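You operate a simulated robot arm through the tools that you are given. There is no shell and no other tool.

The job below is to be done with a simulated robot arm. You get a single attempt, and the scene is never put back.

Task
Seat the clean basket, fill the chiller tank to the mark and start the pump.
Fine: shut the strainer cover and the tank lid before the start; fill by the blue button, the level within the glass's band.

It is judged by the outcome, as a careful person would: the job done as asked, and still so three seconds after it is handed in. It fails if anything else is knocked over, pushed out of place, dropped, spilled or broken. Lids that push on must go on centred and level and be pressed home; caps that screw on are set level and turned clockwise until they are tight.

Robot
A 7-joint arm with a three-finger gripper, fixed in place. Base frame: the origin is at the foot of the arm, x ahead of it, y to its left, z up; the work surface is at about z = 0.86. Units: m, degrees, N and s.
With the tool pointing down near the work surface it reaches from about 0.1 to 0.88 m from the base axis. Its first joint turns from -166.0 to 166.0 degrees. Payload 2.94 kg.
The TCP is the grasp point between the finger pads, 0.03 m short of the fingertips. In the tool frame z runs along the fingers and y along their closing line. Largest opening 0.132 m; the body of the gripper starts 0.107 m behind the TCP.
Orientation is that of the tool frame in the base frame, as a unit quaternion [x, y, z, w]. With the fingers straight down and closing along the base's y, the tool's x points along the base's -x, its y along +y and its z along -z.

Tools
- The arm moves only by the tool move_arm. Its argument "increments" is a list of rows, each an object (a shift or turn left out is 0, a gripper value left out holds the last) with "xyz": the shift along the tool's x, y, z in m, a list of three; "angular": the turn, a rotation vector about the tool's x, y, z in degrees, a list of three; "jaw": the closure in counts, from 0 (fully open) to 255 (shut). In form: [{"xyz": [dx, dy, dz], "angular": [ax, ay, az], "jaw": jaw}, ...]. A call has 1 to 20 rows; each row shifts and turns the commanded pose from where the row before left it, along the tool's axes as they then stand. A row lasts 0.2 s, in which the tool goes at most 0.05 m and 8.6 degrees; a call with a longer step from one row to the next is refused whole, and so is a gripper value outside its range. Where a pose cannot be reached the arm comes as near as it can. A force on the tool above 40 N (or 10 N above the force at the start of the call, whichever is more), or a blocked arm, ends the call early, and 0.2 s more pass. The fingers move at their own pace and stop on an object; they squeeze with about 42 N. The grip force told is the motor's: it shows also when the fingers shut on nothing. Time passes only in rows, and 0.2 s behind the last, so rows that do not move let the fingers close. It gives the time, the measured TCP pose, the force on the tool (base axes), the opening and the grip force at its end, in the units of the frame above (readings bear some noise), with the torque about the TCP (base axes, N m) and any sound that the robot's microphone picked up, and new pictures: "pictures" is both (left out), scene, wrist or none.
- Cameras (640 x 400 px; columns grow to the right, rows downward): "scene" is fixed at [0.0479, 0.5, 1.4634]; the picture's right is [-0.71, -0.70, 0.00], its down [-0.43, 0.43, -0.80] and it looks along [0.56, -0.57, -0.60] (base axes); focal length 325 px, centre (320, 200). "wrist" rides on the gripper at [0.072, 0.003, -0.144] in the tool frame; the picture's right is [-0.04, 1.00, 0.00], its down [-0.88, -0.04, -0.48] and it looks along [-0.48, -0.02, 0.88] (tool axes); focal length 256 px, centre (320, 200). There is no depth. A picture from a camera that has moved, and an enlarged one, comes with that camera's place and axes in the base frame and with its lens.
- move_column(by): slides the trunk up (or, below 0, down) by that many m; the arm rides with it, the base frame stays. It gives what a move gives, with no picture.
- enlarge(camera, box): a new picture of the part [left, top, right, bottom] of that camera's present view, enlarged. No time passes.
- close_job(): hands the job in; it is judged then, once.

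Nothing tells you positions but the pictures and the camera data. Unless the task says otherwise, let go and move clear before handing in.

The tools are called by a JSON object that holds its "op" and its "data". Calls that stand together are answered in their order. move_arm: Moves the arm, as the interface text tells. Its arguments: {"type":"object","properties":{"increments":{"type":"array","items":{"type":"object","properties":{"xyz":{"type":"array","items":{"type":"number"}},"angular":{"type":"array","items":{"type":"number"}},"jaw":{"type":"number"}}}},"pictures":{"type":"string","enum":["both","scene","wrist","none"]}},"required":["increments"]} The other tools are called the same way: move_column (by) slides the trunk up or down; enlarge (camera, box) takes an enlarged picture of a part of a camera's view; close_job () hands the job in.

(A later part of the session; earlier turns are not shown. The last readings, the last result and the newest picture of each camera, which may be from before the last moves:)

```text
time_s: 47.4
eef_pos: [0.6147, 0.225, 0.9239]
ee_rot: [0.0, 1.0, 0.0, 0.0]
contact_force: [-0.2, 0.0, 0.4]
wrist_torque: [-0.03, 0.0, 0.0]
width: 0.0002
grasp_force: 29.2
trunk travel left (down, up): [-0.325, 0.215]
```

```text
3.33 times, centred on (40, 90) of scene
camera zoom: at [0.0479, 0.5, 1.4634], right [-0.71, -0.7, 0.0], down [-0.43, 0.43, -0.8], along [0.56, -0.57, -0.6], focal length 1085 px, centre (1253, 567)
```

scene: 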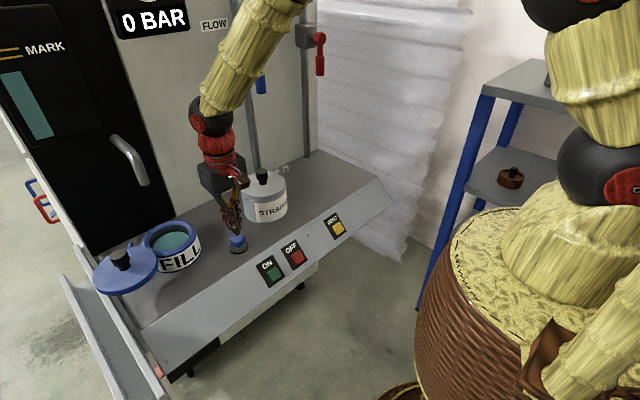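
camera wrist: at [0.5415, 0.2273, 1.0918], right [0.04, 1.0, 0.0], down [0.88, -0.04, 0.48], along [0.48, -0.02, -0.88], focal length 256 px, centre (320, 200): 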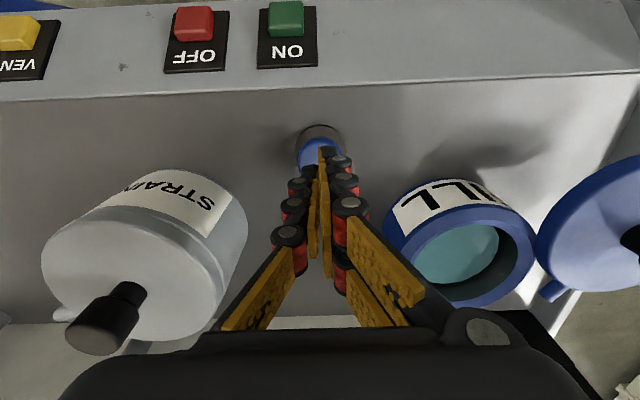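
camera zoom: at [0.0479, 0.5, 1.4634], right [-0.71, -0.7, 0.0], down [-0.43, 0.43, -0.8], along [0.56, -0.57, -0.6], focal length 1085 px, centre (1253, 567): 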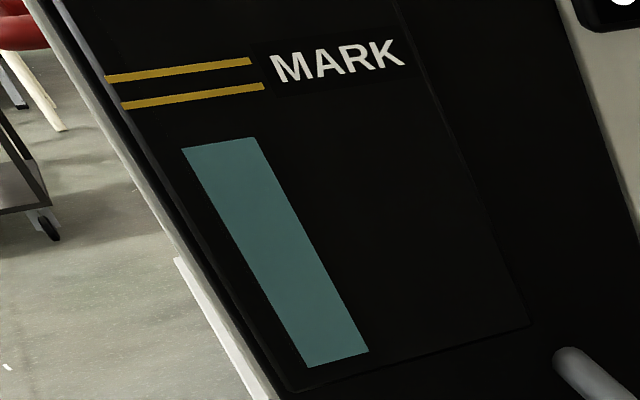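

{"op": "move_arm", "data": {"increments": [{"xyz": [0, 0, 0.002]}], "pictures": "none"}}

{"op": "enlarge", "data": {"camera": "scene", "box": [0, 30, 80, 150]}}

```text
time_s: 47.8
eef_pos: [0.6156, 0.2251, 0.9203]
ee_rot: [0.0, 1.0, -0.001, 0.0]
contact_force: [-0.4, 0.2, 0.5]
wrist_torque: [0.02, 0.0, 0.0]
width: 0.0059
grasp_force: 28.4
trunk travel left (down, up): [-0.325, 0.215]
```

```text
3.33 times, centred on (40, 90) of scene
camera zoom: at [0.0479, 0.5, 1.4634], right [-0.71, -0.7, 0.0], down [-0.43, 0.43, -0.8], along [0.56, -0.57, -0.6], focal length 1085 px, centre (1253, 567)
```

zoom: 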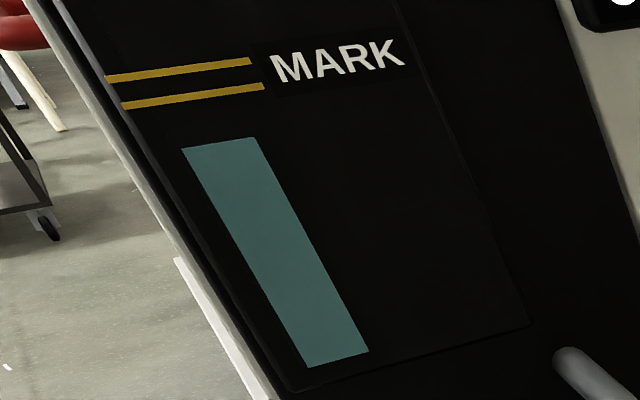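

The finger gap just changed, which means contact at tip z of about 0.890. I'll press a further 2 mm briefly, release, and check the gauge.

{"op": "move_arm", "data": {"increments": [{"xyz": [0, 0, 0.002]}, {"xyz": [0, 0, -0.003]}], "pictures": "none"}}

{"op": "enlarge", "data": {"camera": "scene", "box": [0, 30, 80, 150]}}

```text
time_s: 48.4
eef_pos: [0.6147, 0.2261, 0.9219]
ee_rot: [0.0, 1.0, 0.0, 0.001]
contact_force: [-0.5, -0.4, 0.8]
wrist_torque: [-0.01, 0.01, 0.0]
width: 0.0062
grasp_force: 29.4
trunk travel left (down, up): [-0.325, 0.215]
```

```text
3.33 times, centred on (40, 90) of scene
camera zoom: at [0.0479, 0.5, 1.4634], right [-0.71, -0.7, 0.0], down [-0.43, 0.43, -0.8], along [0.56, -0.57, -0.6], focal length 1085 px, centre (1253, 567)
```

zoom: 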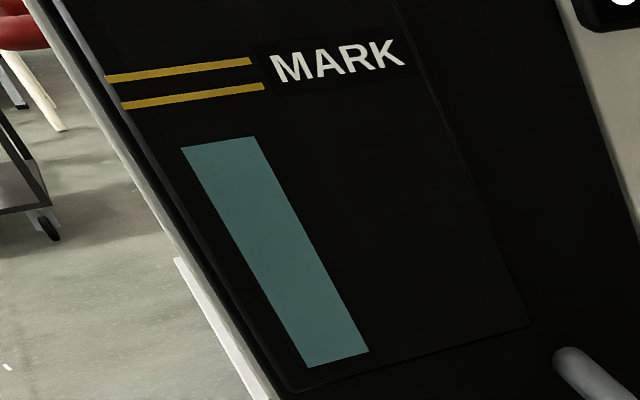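

{"op": "move_arm", "data": {"increments": [{"xyz": [0, 0, 0.004]}, {}, {"xyz": [0, 0, -0.005]}], "pictures": "none"}}

{"op": "enlarge", "data": {"camera": "scene", "box": [0, 30, 80, 150]}}

```text
time_s: 49.2
eef_pos: [0.6135, 0.2242, 0.9222]
ee_rot: [-0.001, 1.0, -0.001, -0.001]
contact_force: [-0.5, -0.1, -0.4]
wrist_torque: [0.05, -0.02, 0.03]
width: 0.0001
grasp_force: 28.4
trunk travel left (down, up): [-0.325, 0.215]
heard: click
```

```text
3.33 times, centred on (40, 90) of scene
camera zoom: at [0.0479, 0.5, 1.4634], right [-0.71, -0.7, 0.0], down [-0.43, 0.43, -0.8], along [0.56, -0.57, -0.6], focal length 1085 px, centre (1253, 567)
```

zoom: 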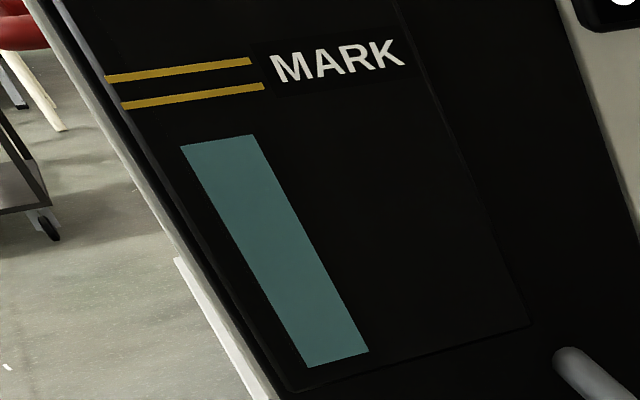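

A click was heard and the level crept up a little. I'll wait with the button released to see whether the flow stops.

{"op": "move_arm", "data": {"increments": [{}, {}, {}, {}, {}], "pictures": "none"}}

{"op": "enlarge", "data": {"camera": "scene", "box": [30, 50, 70, 110]}}

{"op": "enlarge", "data": {"camera": "scene", "box": [0, 40, 50, 80]}}

{"op": "enlarge", "data": {"camera": "scene", "box": [0, 30, 80, 150]}}

```text
time_s: 50.4
eef_pos: [0.6144, 0.2254, 0.9237]
ee_rot: [0.0, 1.0, 0.0, 0.0]
contact_force: [0.3, 0.5, -1.0]
wrist_torque: [0.04, 0.04, 0.01]
width: 0.0
grasp_force: 28.5
trunk travel left (down, up): [-0.325, 0.215]
```

```text
6.67 times, centred on (50, 80) of scene
camera zoom: at [0.0479, 0.5, 1.4634], right [-0.71, -0.7, 0.0], down [-0.43, 0.43, -0.8], along [0.56, -0.57, -0.6], focal length 2170 px, centre (2120, 1000)
```

zoom: 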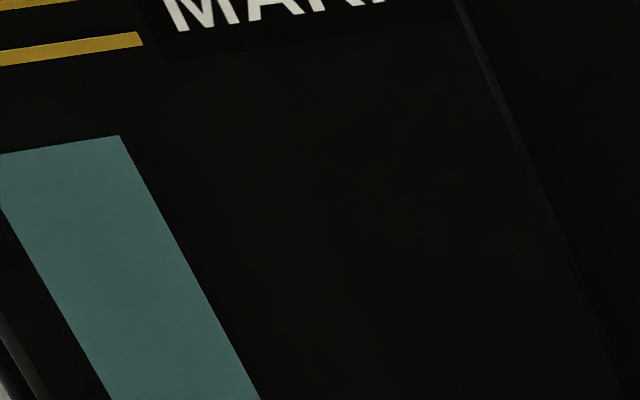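

```text
10.00 times, centred on (25, 60) of scene
camera zoom: at [0.0479, 0.5, 1.4634], right [-0.71, -0.7, 0.0], down [-0.43, 0.43, -0.8], along [0.56, -0.57, -0.6], focal length 3254 px, centre (3270, 1600)
```

zoom: 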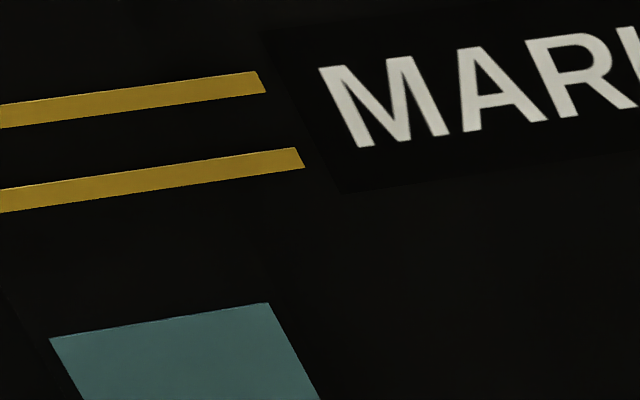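

```text
3.33 times, centred on (40, 90) of scene
camera zoom: at [0.0479, 0.5, 1.4634], right [-0.71, -0.7, 0.0], down [-0.43, 0.43, -0.8], along [0.56, -0.57, -0.6], focal length 1085 px, centre (1253, 567)
```

zoom: 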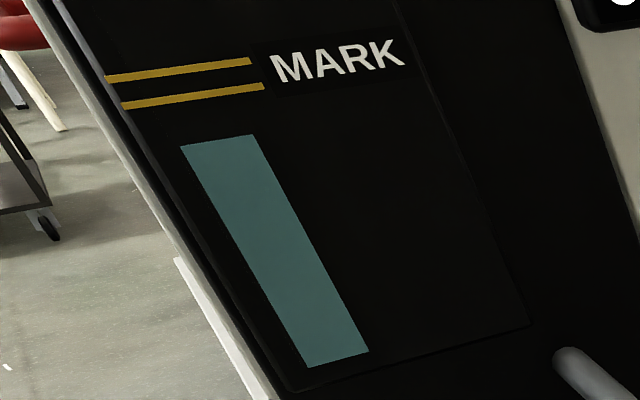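

Flow stops on release, so this is a hold-to-fill button. I'll hold it for about 2 s and measure the fill rate.

{"op": "move_arm", "data": {"increments": [{"xyz": [0, 0, 0.006]}, {}, {}, {}, {}, {}, {}, {}, {}, {}, {"xyz": [0, 0, -0.006]}], "pictures": "none"}}

{"op": "enlarge", "data": {"camera": "scene", "box": [0, 40, 50, 80]}}

```text
time_s: 52.8
eef_pos: [0.6142, 0.2252, 0.9231]
ee_rot: [0.0, 1.0, 0.001, 0.0]
contact_force: [0.2, -0.3, 0.4]
wrist_torque: [-0.01, 0.0, 0.01]
width: 0.0062
grasp_force: 28.9
trunk travel left (down, up): [-0.325, 0.215]
heard: click
```

```text
10.00 times, centred on (25, 60) of scene
camera zoom: at [0.0479, 0.5, 1.4634], right [-0.71, -0.7, 0.0], down [-0.43, 0.43, -0.8], along [0.56, -0.57, -0.6], focal length 3254 px, centre (3270, 1600)
```

zoom: 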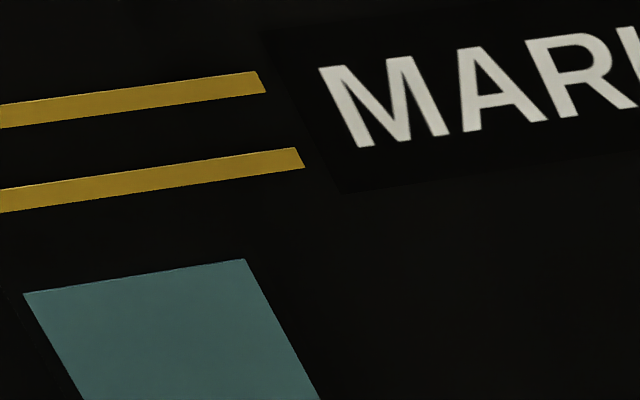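

The level rises at about 22 zoom-pixels per second, and I need about 125 more to reach mid-band. I'll hold for roughly 4 s and check again.

{"op": "move_arm", "data": {"increments": [{"xyz": [0, 0, 0.006]}, {}, {}, {}, {}, {}, {}, {}, {}, {}, {}, {}, {}, {}, {}, {}, {}, {}, {"xyz": [0, 0, -0.006]}], "pictures": "none"}}

{"op": "enlarge", "data": {"camera": "scene", "box": [0, 40, 50, 80]}}

```text
time_s: 56.8
eef_pos: [0.6148, 0.2266, 0.9223]
ee_rot: [0.0, 1.0, 0.0, 0.0]
contact_force: [-0.4, 0.6, 0.3]
wrist_torque: [0.0, -0.07, -0.01]
width: 0.006
grasp_force: 28.2
trunk travel left (down, up): [-0.325, 0.215]
heard: click
```

```text
10.00 times, centred on (25, 60) of scene
camera zoom: at [0.0479, 0.5, 1.4634], right [-0.71, -0.7, 0.0], down [-0.43, 0.43, -0.8], along [0.56, -0.57, -0.6], focal length 3254 px, centre (3270, 1600)
```

zoom: 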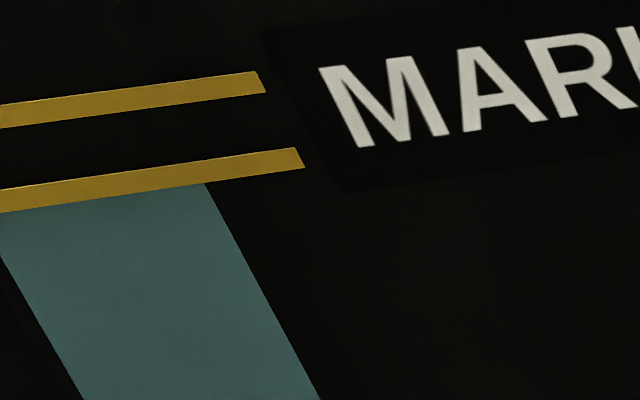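

The level is now just at the lower line and needs about 45 more pixels to be centred. I'll do one more 2 s hold.

{"op": "move_arm", "data": {"increments": [{"xyz": [0, 0, 0.006]}, {}, {}, {}, {}, {}, {}, {}, {}, {"xyz": [0, 0, -0.006]}], "pictures": "none"}}

{"op": "enlarge", "data": {"camera": "scene", "box": [0, 40, 50, 80]}}

```text
time_s: 59.0
eef_pos: [0.6167, 0.2244, 0.9222]
ee_rot: [0.0, 1.0, 0.001, 0.0]
contact_force: [1.1, -0.9, -0.2]
wrist_torque: [0.0, 0.03, -0.01]
width: 0.0
grasp_force: 28.3
trunk travel left (down, up): [-0.325, 0.215]
heard: click
```

```text
10.00 times, centred on (25, 60) of scene
camera zoom: at [0.0479, 0.5, 1.4634], right [-0.71, -0.7, 0.0], down [-0.43, 0.43, -0.8], along [0.56, -0.57, -0.6], focal length 3254 px, centre (3270, 1600)
```

zoom: 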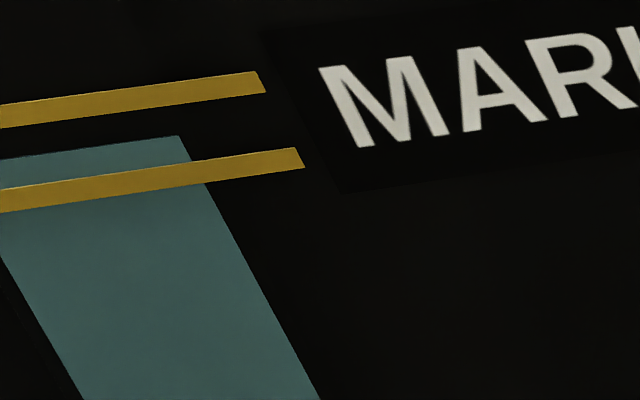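

The level is now midway between the yellow lines, as wanted. I'll lift off the button, confirm it holds, and survey the tank lid, including the door handle behind the filler.

{"op": "move_arm", "data": {"increments": [{"xyz": [0, 0, -0.02]}, {"xyz": [0, 0, -0.04]}, {"xyz": [0, 0, -0.045]}, {"xyz": [0, 0, -0.045]}, {"xyz": [0.03, 0.04, -0.02]}, {"xyz": [0.02, 0.045, 0]}, {"xyz": [0.02, 0.045, 0], "jaw": 0}, {}, {}], "pictures": "both"}}

{"op": "enlarge", "data": {"camera": "scene", "box": [0, 40, 50, 80]}}

{"op": "enlarge", "data": {"camera": "wrist", "box": [180, 100, 500, 330]}}

{"op": "enlarge", "data": {"camera": "scene", "box": [60, 100, 220, 310]}}

```text
refused: row 5 steps farther than a row can; nothing moved
```

```text
10.00 times, centred on (25, 60) of scene
camera zoom: at [0.0479, 0.5, 1.4634], right [-0.71, -0.7, 0.0], down [-0.43, 0.43, -0.8], along [0.56, -0.57, -0.6], focal length 3254 px, centre (3270, 1600)
```

zoom: 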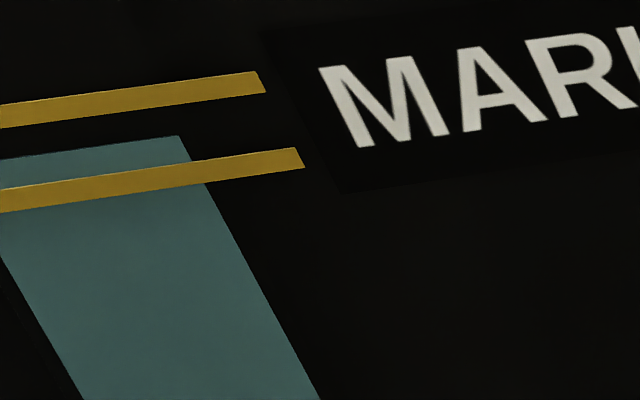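

```text
1.74 times, centred on (340, 215) of wrist
camera zoom: at [0.5426, 0.2275, 1.0666], right [0.04, 1.0, 0.0], down [0.88, -0.04, 0.48], along [0.48, -0.02, -0.88], focal length 445 px, centre (285, 174)
```

zoom: 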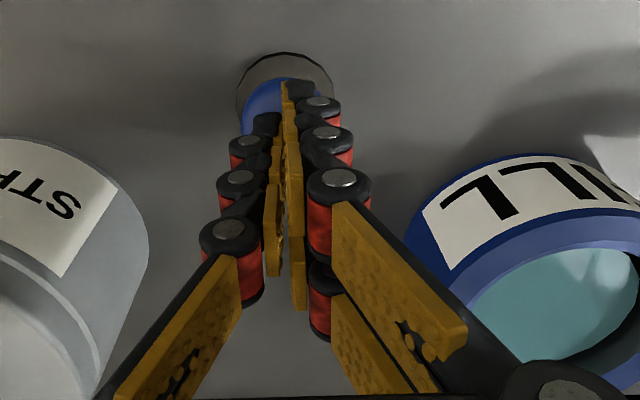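

```text
1.90 times, centred on (140, 205) of scene
camera zoom: at [0.0479, 0.5, 1.4634], right [-0.71, -0.7, 0.0], down [-0.43, 0.43, -0.8], along [0.56, -0.57, -0.6], focal length 620 px, centre (663, 190)
```

zoom: 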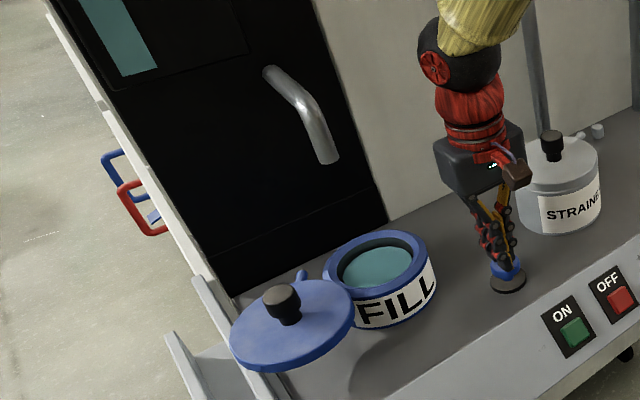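

The level is holding at mid-band. My last move was refused because one row was too long, so I'll repeat it with shorter rows.

{"op": "move_arm", "data": {"increments": [{"xyz": [0, 0, -0.02]}, {"xyz": [0, 0, -0.04]}, {"xyz": [0, 0, -0.045]}, {"xyz": [0, 0, -0.045]}, {"xyz": [0.025, 0.035, -0.01]}, {"xyz": [0.02, 0.04, 0]}, {"xyz": [0.015, 0.045, 0], "jaw": 0}, {}, {}], "pictures": "both"}}

{"op": "enlarge", "data": {"camera": "scene", "box": [0, 40, 50, 80]}}

{"op": "enlarge", "data": {"camera": "wrist", "box": [240, 130, 540, 330]}}

```text
time_s: 61.0
eef_pos: [0.555, 0.3451, 1.0823]
ee_rot: [-0.001, 1.0, -0.001, 0.0]
contact_force: [-0.7, -0.5, -0.1]
wrist_torque: [0.03, -0.01, 0.04]
width: 0.0548
grasp_force: 0.0
trunk travel left (down, up): [-0.325, 0.215]
camera wrist: at [0.482, 0.3479, 1.2265], right [0.04, 1.0, 0.0], down [0.88, -0.04, 0.48], along [0.47, -0.02, -0.88], focal length 256 px, centre (320, 200)
```

scene: 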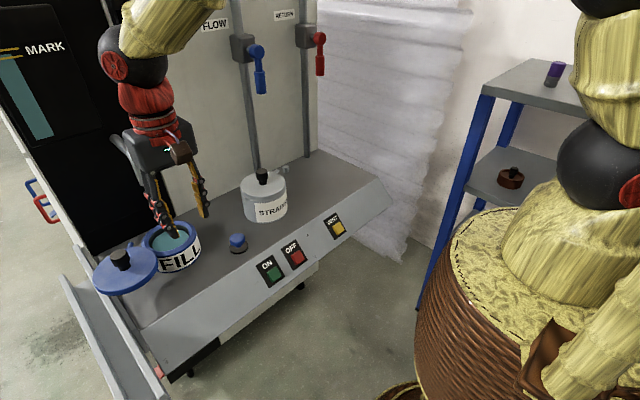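
wrist: 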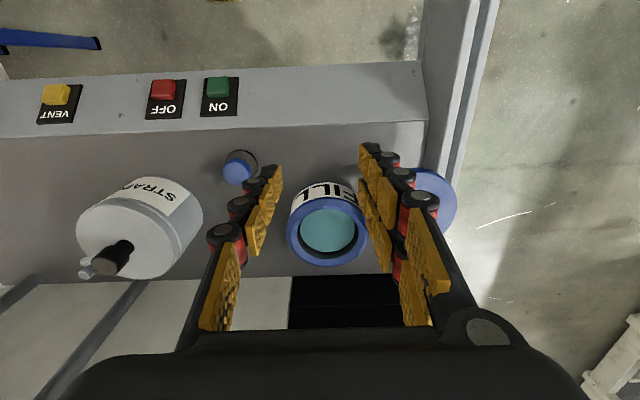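

```text
10.00 times, centred on (25, 60) of scene
camera zoom: at [0.0479, 0.5, 1.4634], right [-0.71, -0.7, 0.0], down [-0.43, 0.43, -0.8], along [0.56, -0.57, -0.6], focal length 3254 px, centre (3270, 1600)
```

zoom: 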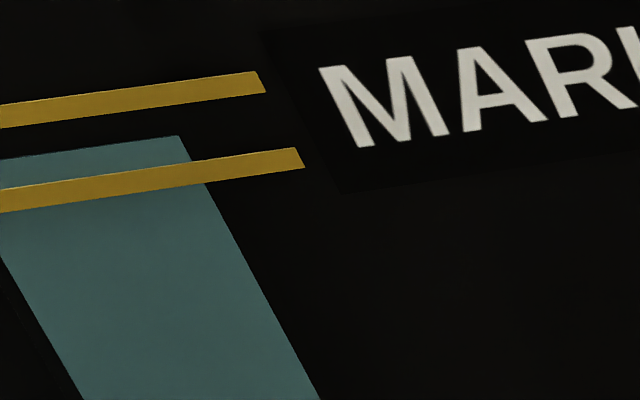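

```text
2.00 times, centred on (390, 230) of wrist
camera zoom: at [0.482, 0.3479, 1.2265], right [0.04, 1.0, 0.0], down [0.88, -0.04, 0.48], along [0.47, -0.02, -0.88], focal length 512 px, centre (180, 140)
```

zoom: 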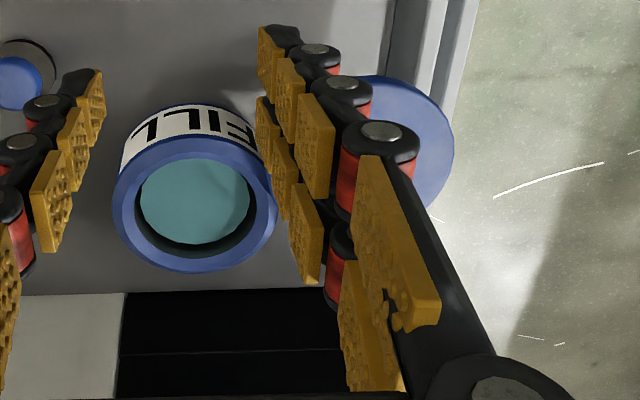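

The level is steady at mid-band with the button released. Next I'll move over the tank lid's knob near (0.664, 0.461), pre-turning the tool 45° so the gripper body clears the door handle at the end of the swing.

{"op": "move_arm", "data": {"increments": [{"xyz": [-0.0273, 0.029, 0], "jaw": 130}, {"xyz": [-0.0273, 0.029, 0]}, {"xyz": [-0.0273, 0.029, 0]}, {"xyz": [-0.0273, 0.029, 0]}, {"angular": [0, 0, 7.5]}, {"angular": [0, 0, 7.5]}, {"angular": [0, 0, 7.5]}, {"angular": [0, 0, 7.5]}, {"angular": [0, 0, 7.5]}, {"angular": [0, 0, 7.5]}, {}, {}], "pictures": "both"}}

{"op": "enlarge", "data": {"camera": "wrist", "box": [220, 60, 480, 240]}}

{"op": "enlarge", "data": {"camera": "scene", "box": [70, 180, 210, 310]}}

```text
time_s: 63.6
eef_pos: [0.663, 0.4613, 1.0825]
ee_rot: [0.383, 0.924, 0.0, 0.001]
contact_force: [-0.6, 0.2, -0.2]
wrist_torque: [-0.03, -0.02, -0.03]
width: 0.0646
grasp_force: 0.1
trunk travel left (down, up): [-0.325, 0.215]
camera wrist: at [0.6143, 0.5141, 1.2259], right [0.74, 0.68, 0.0], down [0.59, -0.65, 0.48], along [0.32, -0.35, -0.88], focal length 256 px, centre (320, 200)
```

scene: 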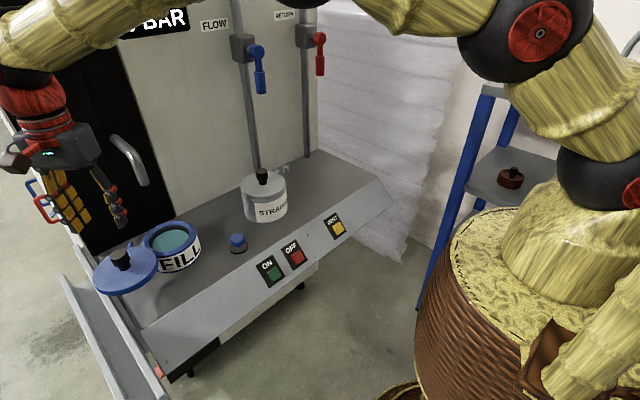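
wrist: 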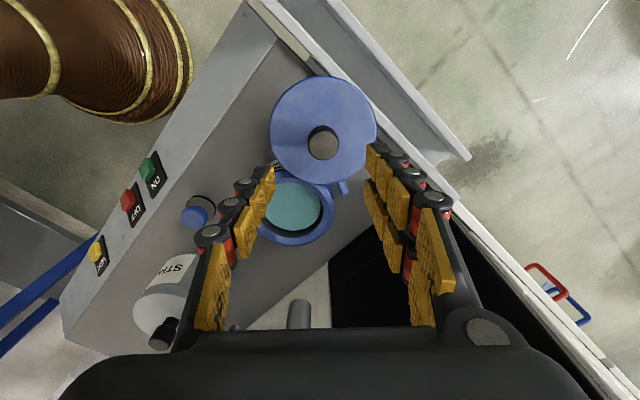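

```text
2.22 times, centred on (350, 150) of wrist
camera zoom: at [0.6143, 0.5141, 1.2259], right [0.74, 0.68, 0.0], down [0.59, -0.65, 0.48], along [0.32, -0.35, -0.88], focal length 569 px, centre (253, 311)
```

zoom: 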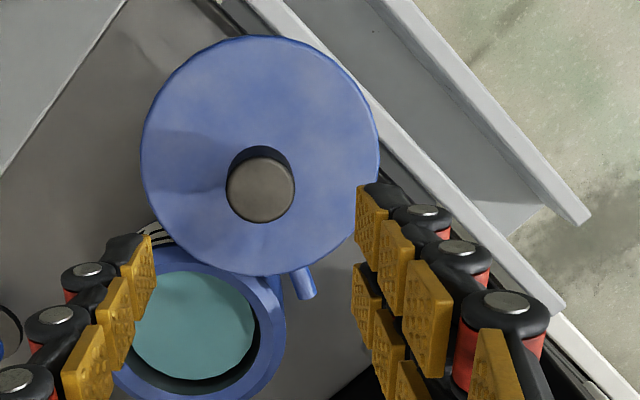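

```text
3.08 times, centred on (140, 245) of scene
camera zoom: at [0.0479, 0.5, 1.4634], right [-0.71, -0.7, 0.0], down [-0.43, 0.43, -0.8], along [0.56, -0.57, -0.6], focal length 1001 px, centre (874, 62)
```

zoom: 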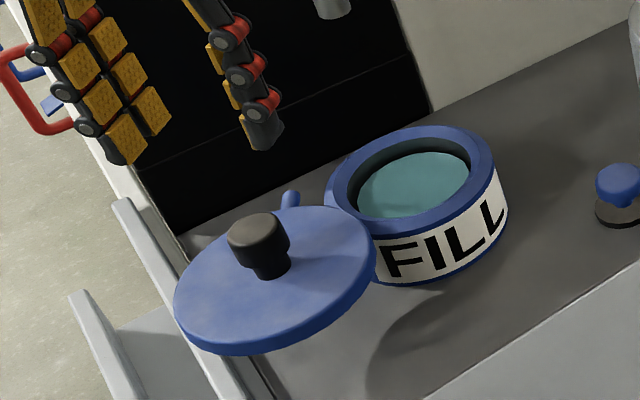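

The lid knob is at about (0.6655, 0.462) with its top near z 0.976. I'll lower over it and close to feel it.

{"op": "move_arm", "data": {"increments": [{"xyz": [-0.0013, 0.0023, 0.03]}, {"xyz": [0, 0, 0.04]}, {"xyz": [0, 0, 0.025]}, {"xyz": [0, 0, 0.014]}, {}, {"jaw": 200}, {}, {"jaw": 255}, {}, {}], "pictures": "both"}}

{"op": "enlarge", "data": {"camera": "scene", "box": [70, 180, 210, 310]}}

```text
time_s: 65.8
eef_pos: [0.6667, 0.4621, 0.9741]
ee_rot: [0.383, 0.924, 0.0, 0.0]
contact_force: [1.1, -0.1, -0.8]
wrist_torque: [0.01, -0.11, 0.07]
width: 0.0298
grasp_force: 39.1
trunk travel left (down, up): [-0.325, 0.215]
camera wrist: at [0.6171, 0.5143, 1.1169], right [0.74, 0.68, 0.0], down [0.6, -0.65, 0.48], along [0.32, -0.35, -0.88], focal length 256 px, centre (320, 200)
```

scene: 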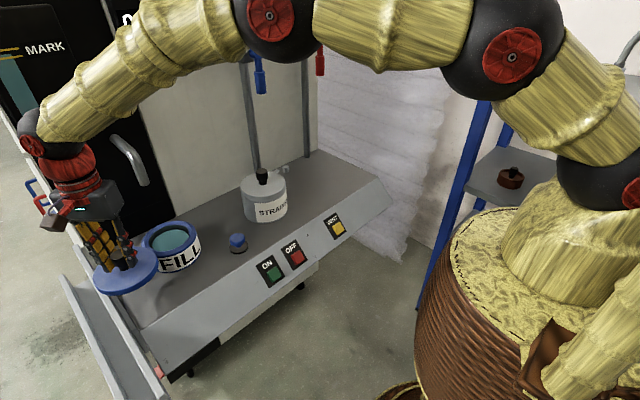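
wrist: 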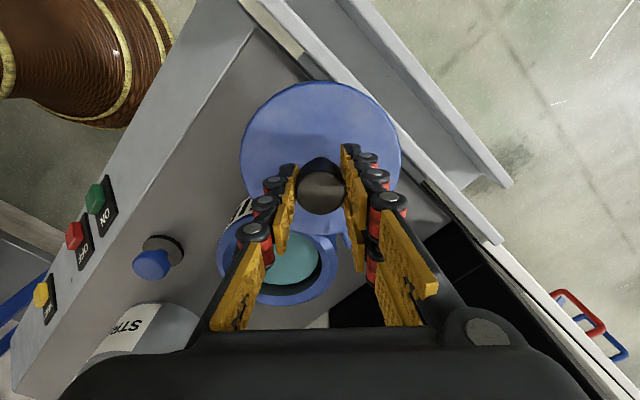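

```text
3.08 times, centred on (140, 245) of scene
camera zoom: at [0.0479, 0.5, 1.4634], right [-0.71, -0.7, 0.0], down [-0.43, 0.43, -0.8], along [0.56, -0.57, -0.6], focal length 1001 px, centre (874, 62)
```

zoom: 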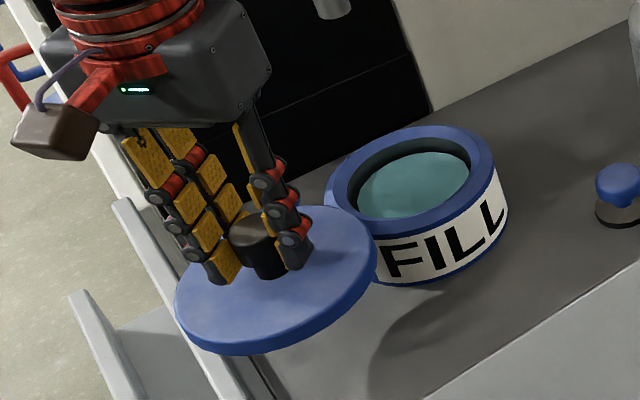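

The lid knob is held, also at 30 mm. I'll ease to a loose cage and try the first part of the swing, anticlockwise this time.

{"op": "move_arm", "data": {"increments": [{"jaw": 194}, {}, {"xyz": [-0.00478, -0.01103, 0], "angular": [0, 0, -8.3]}, {"xyz": [-0.00478, -0.01103, 0], "angular": [0, 0, -8.3]}, {}], "pictures": "both"}}

{"op": "enlarge", "data": {"camera": "scene", "box": [70, 180, 210, 310]}}

```text
time_s: 67.0
eef_pos: [0.6602, 0.4398, 0.9746]
ee_rot: [0.245, 0.969, 0.0, 0.001]
contact_force: [-0.8, 1.1, 0.3]
wrist_torque: [0.04, 0.01, 0.02]
width: 0.0319
grasp_force: 0.4
trunk travel left (down, up): [-0.325, 0.215]
camera wrist: at [0.5967, 0.4756, 1.1171], right [0.51, 0.86, 0.0], down [0.76, -0.45, 0.48], along [0.41, -0.24, -0.88], focal length 256 px, centre (320, 200)
```

scene: 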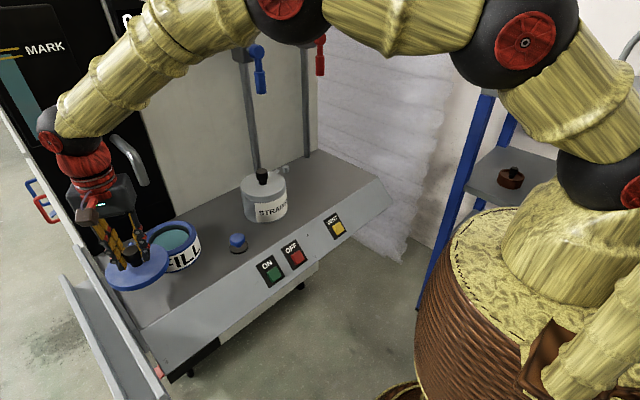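
wrist: 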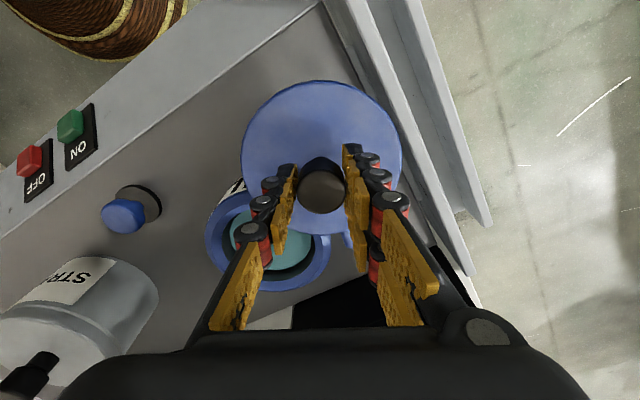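

```text
3.08 times, centred on (140, 245) of scene
camera zoom: at [0.0479, 0.5, 1.4634], right [-0.71, -0.7, 0.0], down [-0.43, 0.43, -0.8], along [0.56, -0.57, -0.6], focal length 1001 px, centre (874, 62)
```

zoom: 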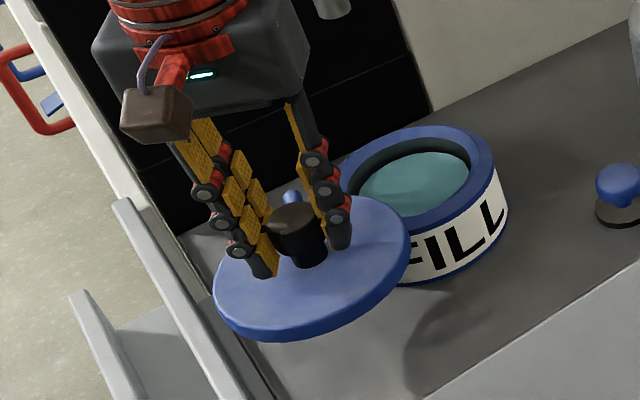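

The tank lid swings freely too. I'll continue the arc.

{"op": "move_arm", "data": {"increments": [{"xyz": [-0.00478, -0.01103, 0], "angular": [0, 0, -8.3]}, {"xyz": [-0.00478, -0.01103, 0], "angular": [0, 0, -8.3]}, {"xyz": [-0.00478, -0.01103, 0], "angular": [0, 0, -8.3]}, {"xyz": [-0.00478, -0.01103, 0], "angular": [0, 0, -8.3]}, {}], "pictures": "both"}}

{"op": "enlarge", "data": {"camera": "scene", "box": [70, 130, 230, 310]}}

```text
time_s: 68.2
eef_pos: [0.6672, 0.3919, 0.9744]
ee_rot: [-0.043, 0.999, 0.0, 0.0]
contact_force: [-0.4, 0.7, -0.5]
wrist_torque: [0.03, 0.03, 0.0]
width: 0.0319
grasp_force: 0.0
trunk travel left (down, up): [-0.325, 0.215]
camera wrist: at [0.5938, 0.3886, 1.1176], right [-0.04, 1.0, 0.0], down [0.88, 0.04, 0.48], along [0.48, 0.02, -0.88], focal length 256 px, centre (320, 200)
```

scene: 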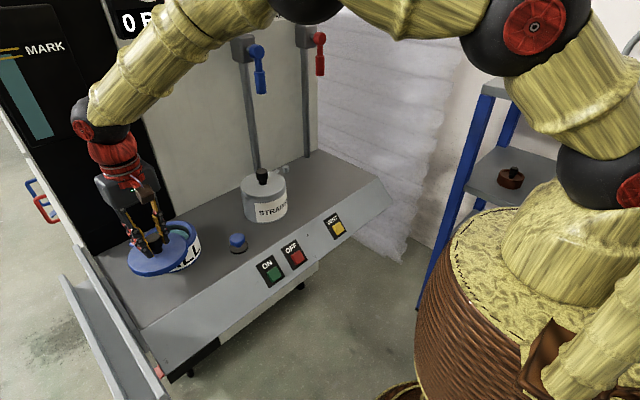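
wrist: 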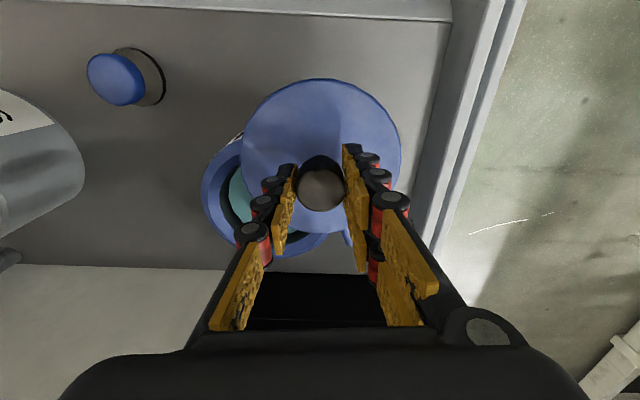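

```text
2.22 times, centred on (150, 220) of scene
camera zoom: at [0.0479, 0.5, 1.4634], right [-0.71, -0.7, 0.0], down [-0.43, 0.43, -0.8], along [0.56, -0.57, -0.6], focal length 723 px, centre (698, 156)
```

zoom: 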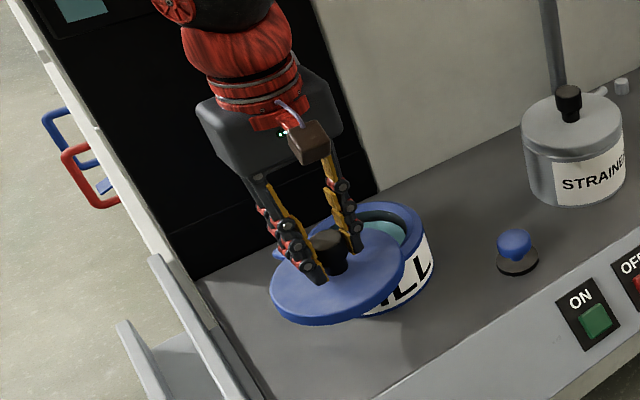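

{"op": "move_arm", "data": {"increments": [{"xyz": [-0.00478, -0.01103, 0], "angular": [0, 0, -8.3]}, {"xyz": [-0.00478, -0.01103, 0], "angular": [0, 0, -8.3]}, {"xyz": [-0.00478, -0.01103, 0], "angular": [0, 0, -8.3]}, {}], "pictures": "both"}}

{"op": "enlarge", "data": {"camera": "scene", "box": [70, 130, 230, 310]}}

{"op": "enlarge", "data": {"camera": "wrist", "box": [200, 60, 440, 240]}}

```text
time_s: 69.2
eef_pos: [0.6888, 0.3632, 0.9738]
ee_rot: [-0.257, 0.966, 0.0, 0.0]
contact_force: [-0.5, -0.7, 0.0]
wrist_torque: [-0.02, 0.02, 0.01]
width: 0.0317
grasp_force: 0.1
trunk travel left (down, up): [-0.325, 0.215]
camera wrist: at [0.6231, 0.3296, 1.1169], right [-0.46, 0.89, 0.0], down [0.78, 0.4, 0.48], along [0.42, 0.22, -0.88], focal length 256 px, centre (320, 200)
```

scene: 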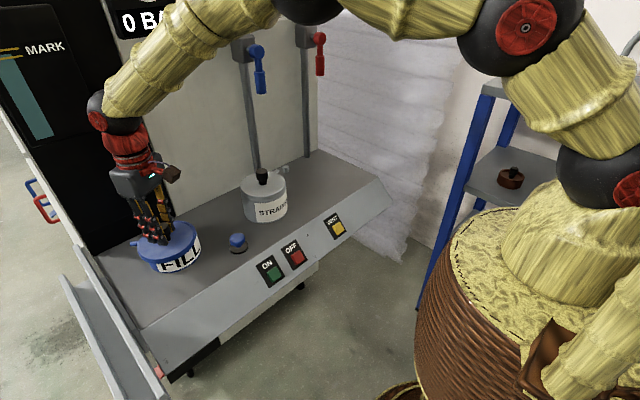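
wrist: 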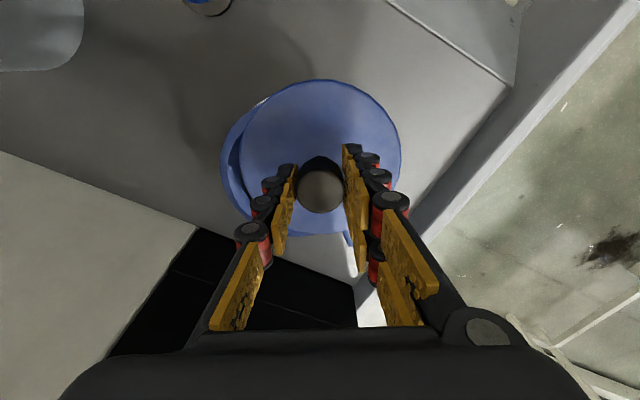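

```text
2.22 times, centred on (150, 220) of scene
camera zoom: at [0.0479, 0.5, 1.4634], right [-0.71, -0.7, 0.0], down [-0.43, 0.43, -0.8], along [0.56, -0.57, -0.6], focal length 723 px, centre (698, 156)
```

zoom: 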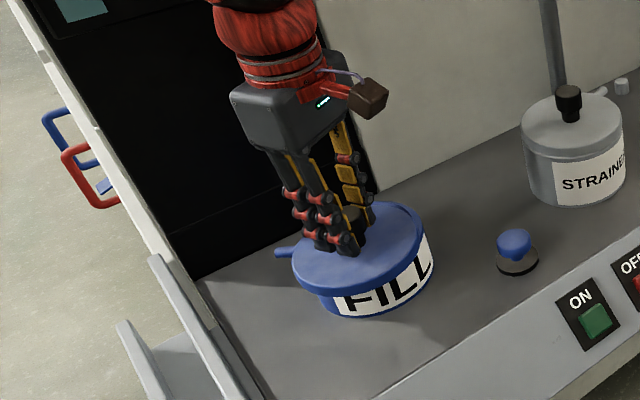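

```text
2.22 times, centred on (320, 150) of wrist
camera zoom: at [0.6231, 0.3296, 1.1169], right [-0.46, 0.89, 0.0], down [0.78, 0.4, 0.48], along [0.42, 0.22, -0.88], focal length 569 px, centre (320, 311)
```

zoom: 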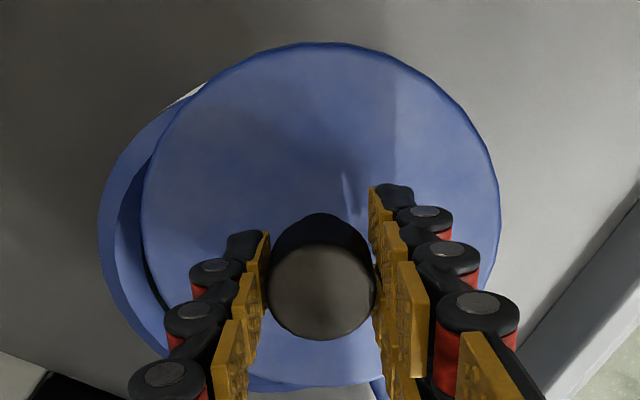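

About 20 mm remain before the lid is centred. One more full step, then I'll go in small ones to the stop.

{"op": "move_arm", "data": {"increments": [{"xyz": [-0.00478, -0.01103, 0], "angular": [0, 0, -8.3]}, {"xyz": [-0.00101, -0.00272, 0], "angular": [0, 0, -2]}, {"xyz": [-0.00101, -0.00272, 0], "angular": [0, 0, -2]}, {}, {}], "pictures": "both"}}

{"op": "enlarge", "data": {"camera": "wrist", "box": [200, 60, 440, 240]}}

{"op": "enlarge", "data": {"camera": "scene", "box": [100, 180, 220, 290]}}

```text
time_s: 69.6
eef_pos: [0.6863, 0.3568, 0.9738]
ee_rot: [-0.32, 0.947, -0.001, -0.005]
contact_force: [-33.5, -9.1, 13.4]
wrist_torque: [1.4, -5.6, -0.86]
width: 0.0315
grasp_force: 0.3
trunk travel left (down, up): [-0.325, 0.215]
stopped in row 2: the force on the tool passed its limit at 46 N (the readings are from after the stop); the commanded pose is now the measured one
camera wrist: at [0.628, 0.3152, 1.1175], right [-0.57, 0.82, 0.0], down [0.73, 0.5, 0.47], along [0.38, 0.27, -0.88], focal length 256 px, centre (320, 200)
```

scene: 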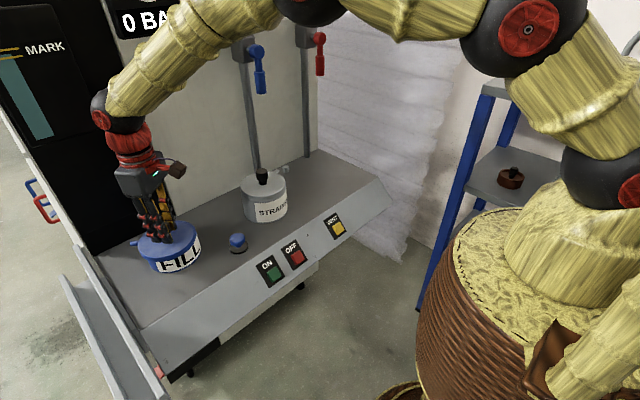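
wrist: 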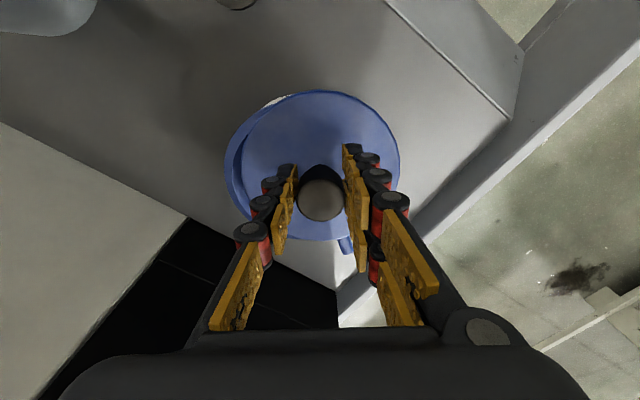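

```text
2.22 times, centred on (320, 150) of wrist
camera zoom: at [0.628, 0.3152, 1.1175], right [-0.57, 0.82, 0.0], down [0.73, 0.5, 0.47], along [0.38, 0.27, -0.88], focal length 569 px, centre (320, 311)
```

zoom: 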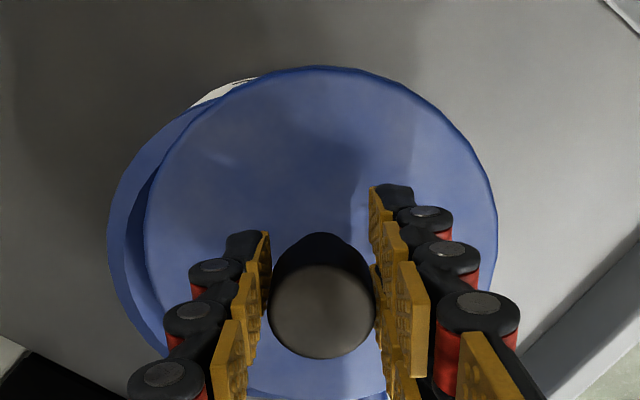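

```text
3.64 times, centred on (160, 235) of scene
camera zoom: at [0.0479, 0.5, 1.4634], right [-0.71, -0.7, 0.0], down [-0.43, 0.43, -0.8], along [0.56, -0.57, -0.6], focal length 1183 px, centre (902, 73)
```

zoom: 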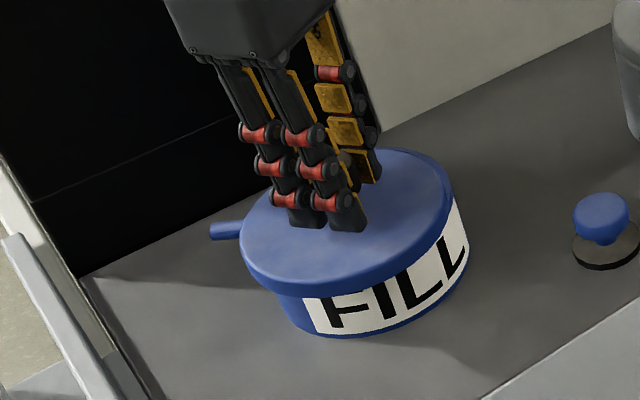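

The tool stopped at 46 N; the torque puts the contact about 0.15 m above the fingertips. So the gripper housing touched the door handle, not the lid. I'll back off along the arc at once.

{"op": "move_arm", "data": {"increments": [{"xyz": [0.00478, 0.01103, 0], "angular": [0, 0, 8.3]}, {}, {}], "pictures": "both"}}

{"op": "enlarge", "data": {"camera": "scene", "box": [60, 100, 220, 290]}}

```text
time_s: 70.4
eef_pos: [0.6803, 0.3634, 0.9705]
ee_rot: [-0.25, 0.968, 0.0, -0.005]
contact_force: [0.1, 0.1, 0.7]
wrist_torque: [0.0, -0.01, 0.0]
width: 0.0316
grasp_force: 0.6
trunk travel left (down, up): [-0.325, 0.215]
camera wrist: at [0.6173, 0.3309, 1.1141], right [-0.45, 0.89, 0.0], down [0.79, 0.39, 0.47], along [0.42, 0.21, -0.88], focal length 256 px, centre (320, 200)
```

scene: 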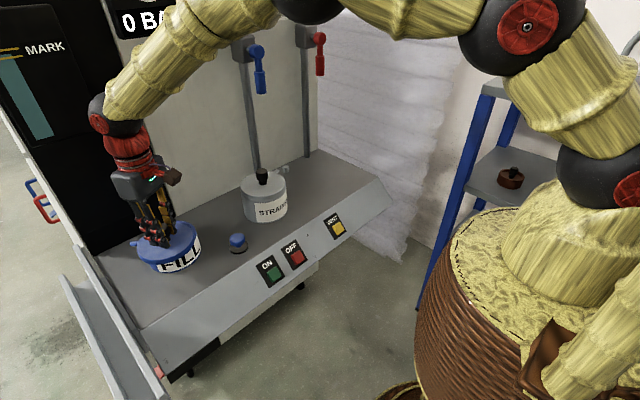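
wrist: 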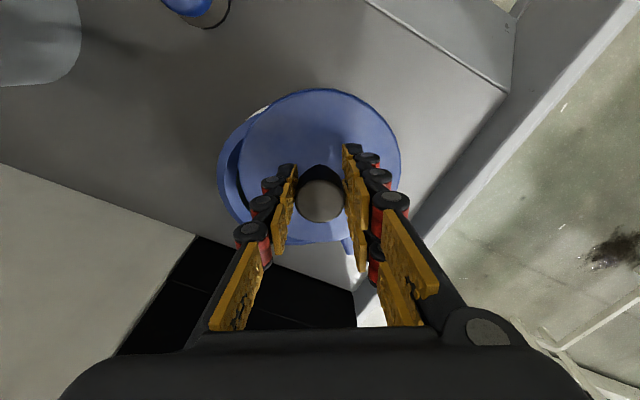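

```text
2.11 times, centred on (140, 195) of scene
camera zoom: at [0.0479, 0.5, 1.4634], right [-0.71, -0.7, 0.0], down [-0.43, 0.43, -0.8], along [0.56, -0.57, -0.6], focal length 685 px, centre (699, 210)
```

zoom: 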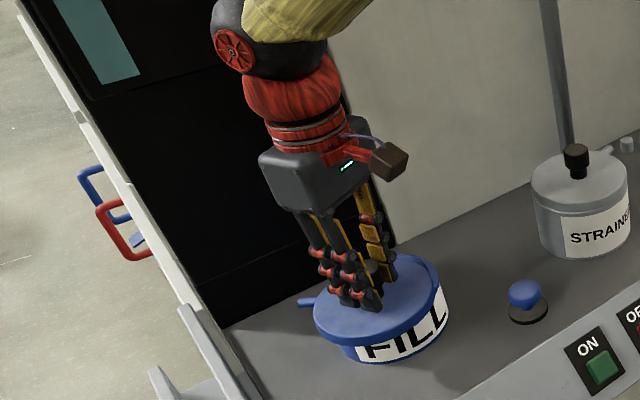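

Contact is cleared and forces are back to zero. I'll open, rise clear of the handle, straighten the tool, and then check that nothing was displaced.

{"op": "move_arm", "data": {"increments": [{"jaw": 135}, {}, {}, {"xyz": [0, 0, -0.03]}, {"xyz": [0, 0, -0.045]}, {"xyz": [0, 0, -0.045]}, {"angular": [0, 0, 7.3]}, {"angular": [0, 0, 7.3]}, {"angular": [0, 0, 7.3]}, {"angular": [0, 0, 7.1]}, {"xyz": [0.04, 0, 0], "jaw": 255}, {"xyz": [0.03, 0, 0]}, {}, {}], "pictures": "both"}}

{"op": "enlarge", "data": {"camera": "scene", "box": [60, 100, 220, 290]}}

{"op": "enlarge", "data": {"camera": "wrist", "box": [220, 160, 480, 340]}}

```text
time_s: 73.4
eef_pos: [0.6119, 0.3637, 1.0903]
ee_rot: [0.0, 1.0, -0.002, -0.005]
contact_force: [0.8, -0.5, 0.0]
wrist_torque: [-0.01, 0.0, 0.0]
width: 0.0001
grasp_force: 8.3
trunk travel left (down, up): [-0.325, 0.215]
camera wrist: at [0.5409, 0.3668, 1.2349], right [0.04, 1.0, 0.0], down [0.88, -0.04, 0.47], along [0.47, -0.02, -0.88], focal length 256 px, centre (320, 200)
```

scene: 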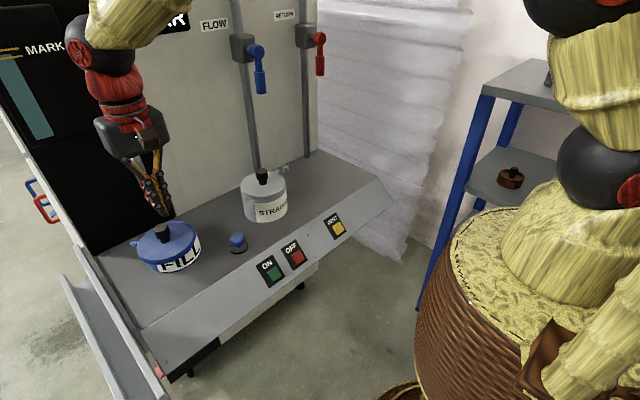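
wrist: 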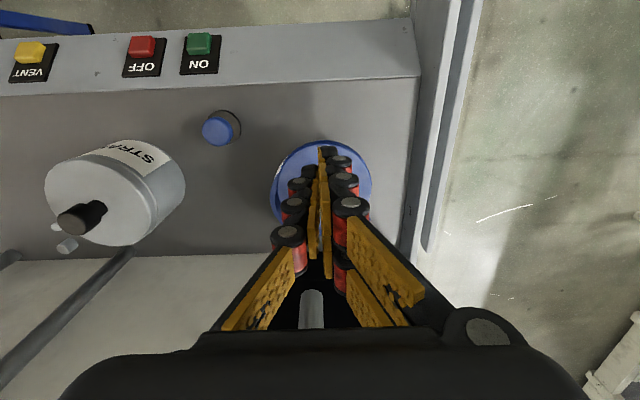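

```text
2.11 times, centred on (140, 195) of scene
camera zoom: at [0.0479, 0.5, 1.4634], right [-0.71, -0.7, 0.0], down [-0.43, 0.43, -0.8], along [0.56, -0.57, -0.6], focal length 685 px, centre (699, 210)
```

zoom: 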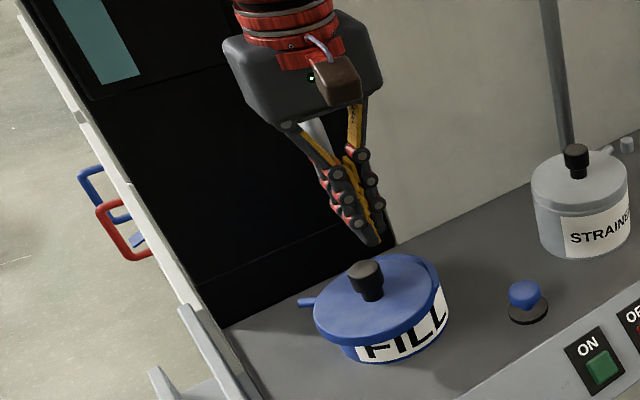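

```text
2.22 times, centred on (350, 250) of wrist
camera zoom: at [0.5409, 0.3668, 1.2349], right [0.04, 1.0, 0.0], down [0.88, -0.04, 0.47], along [0.47, -0.02, -0.88], focal length 569 px, centre (253, 89)
```

zoom: 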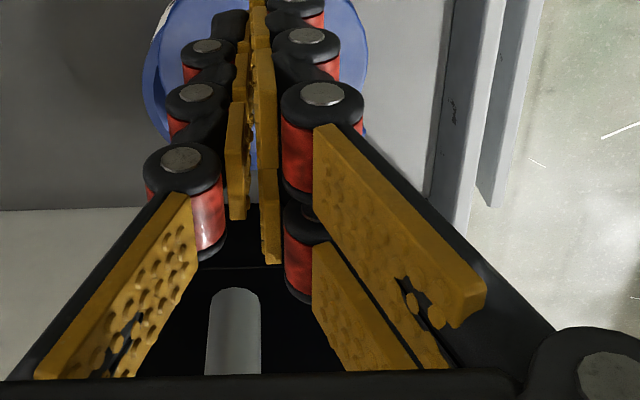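

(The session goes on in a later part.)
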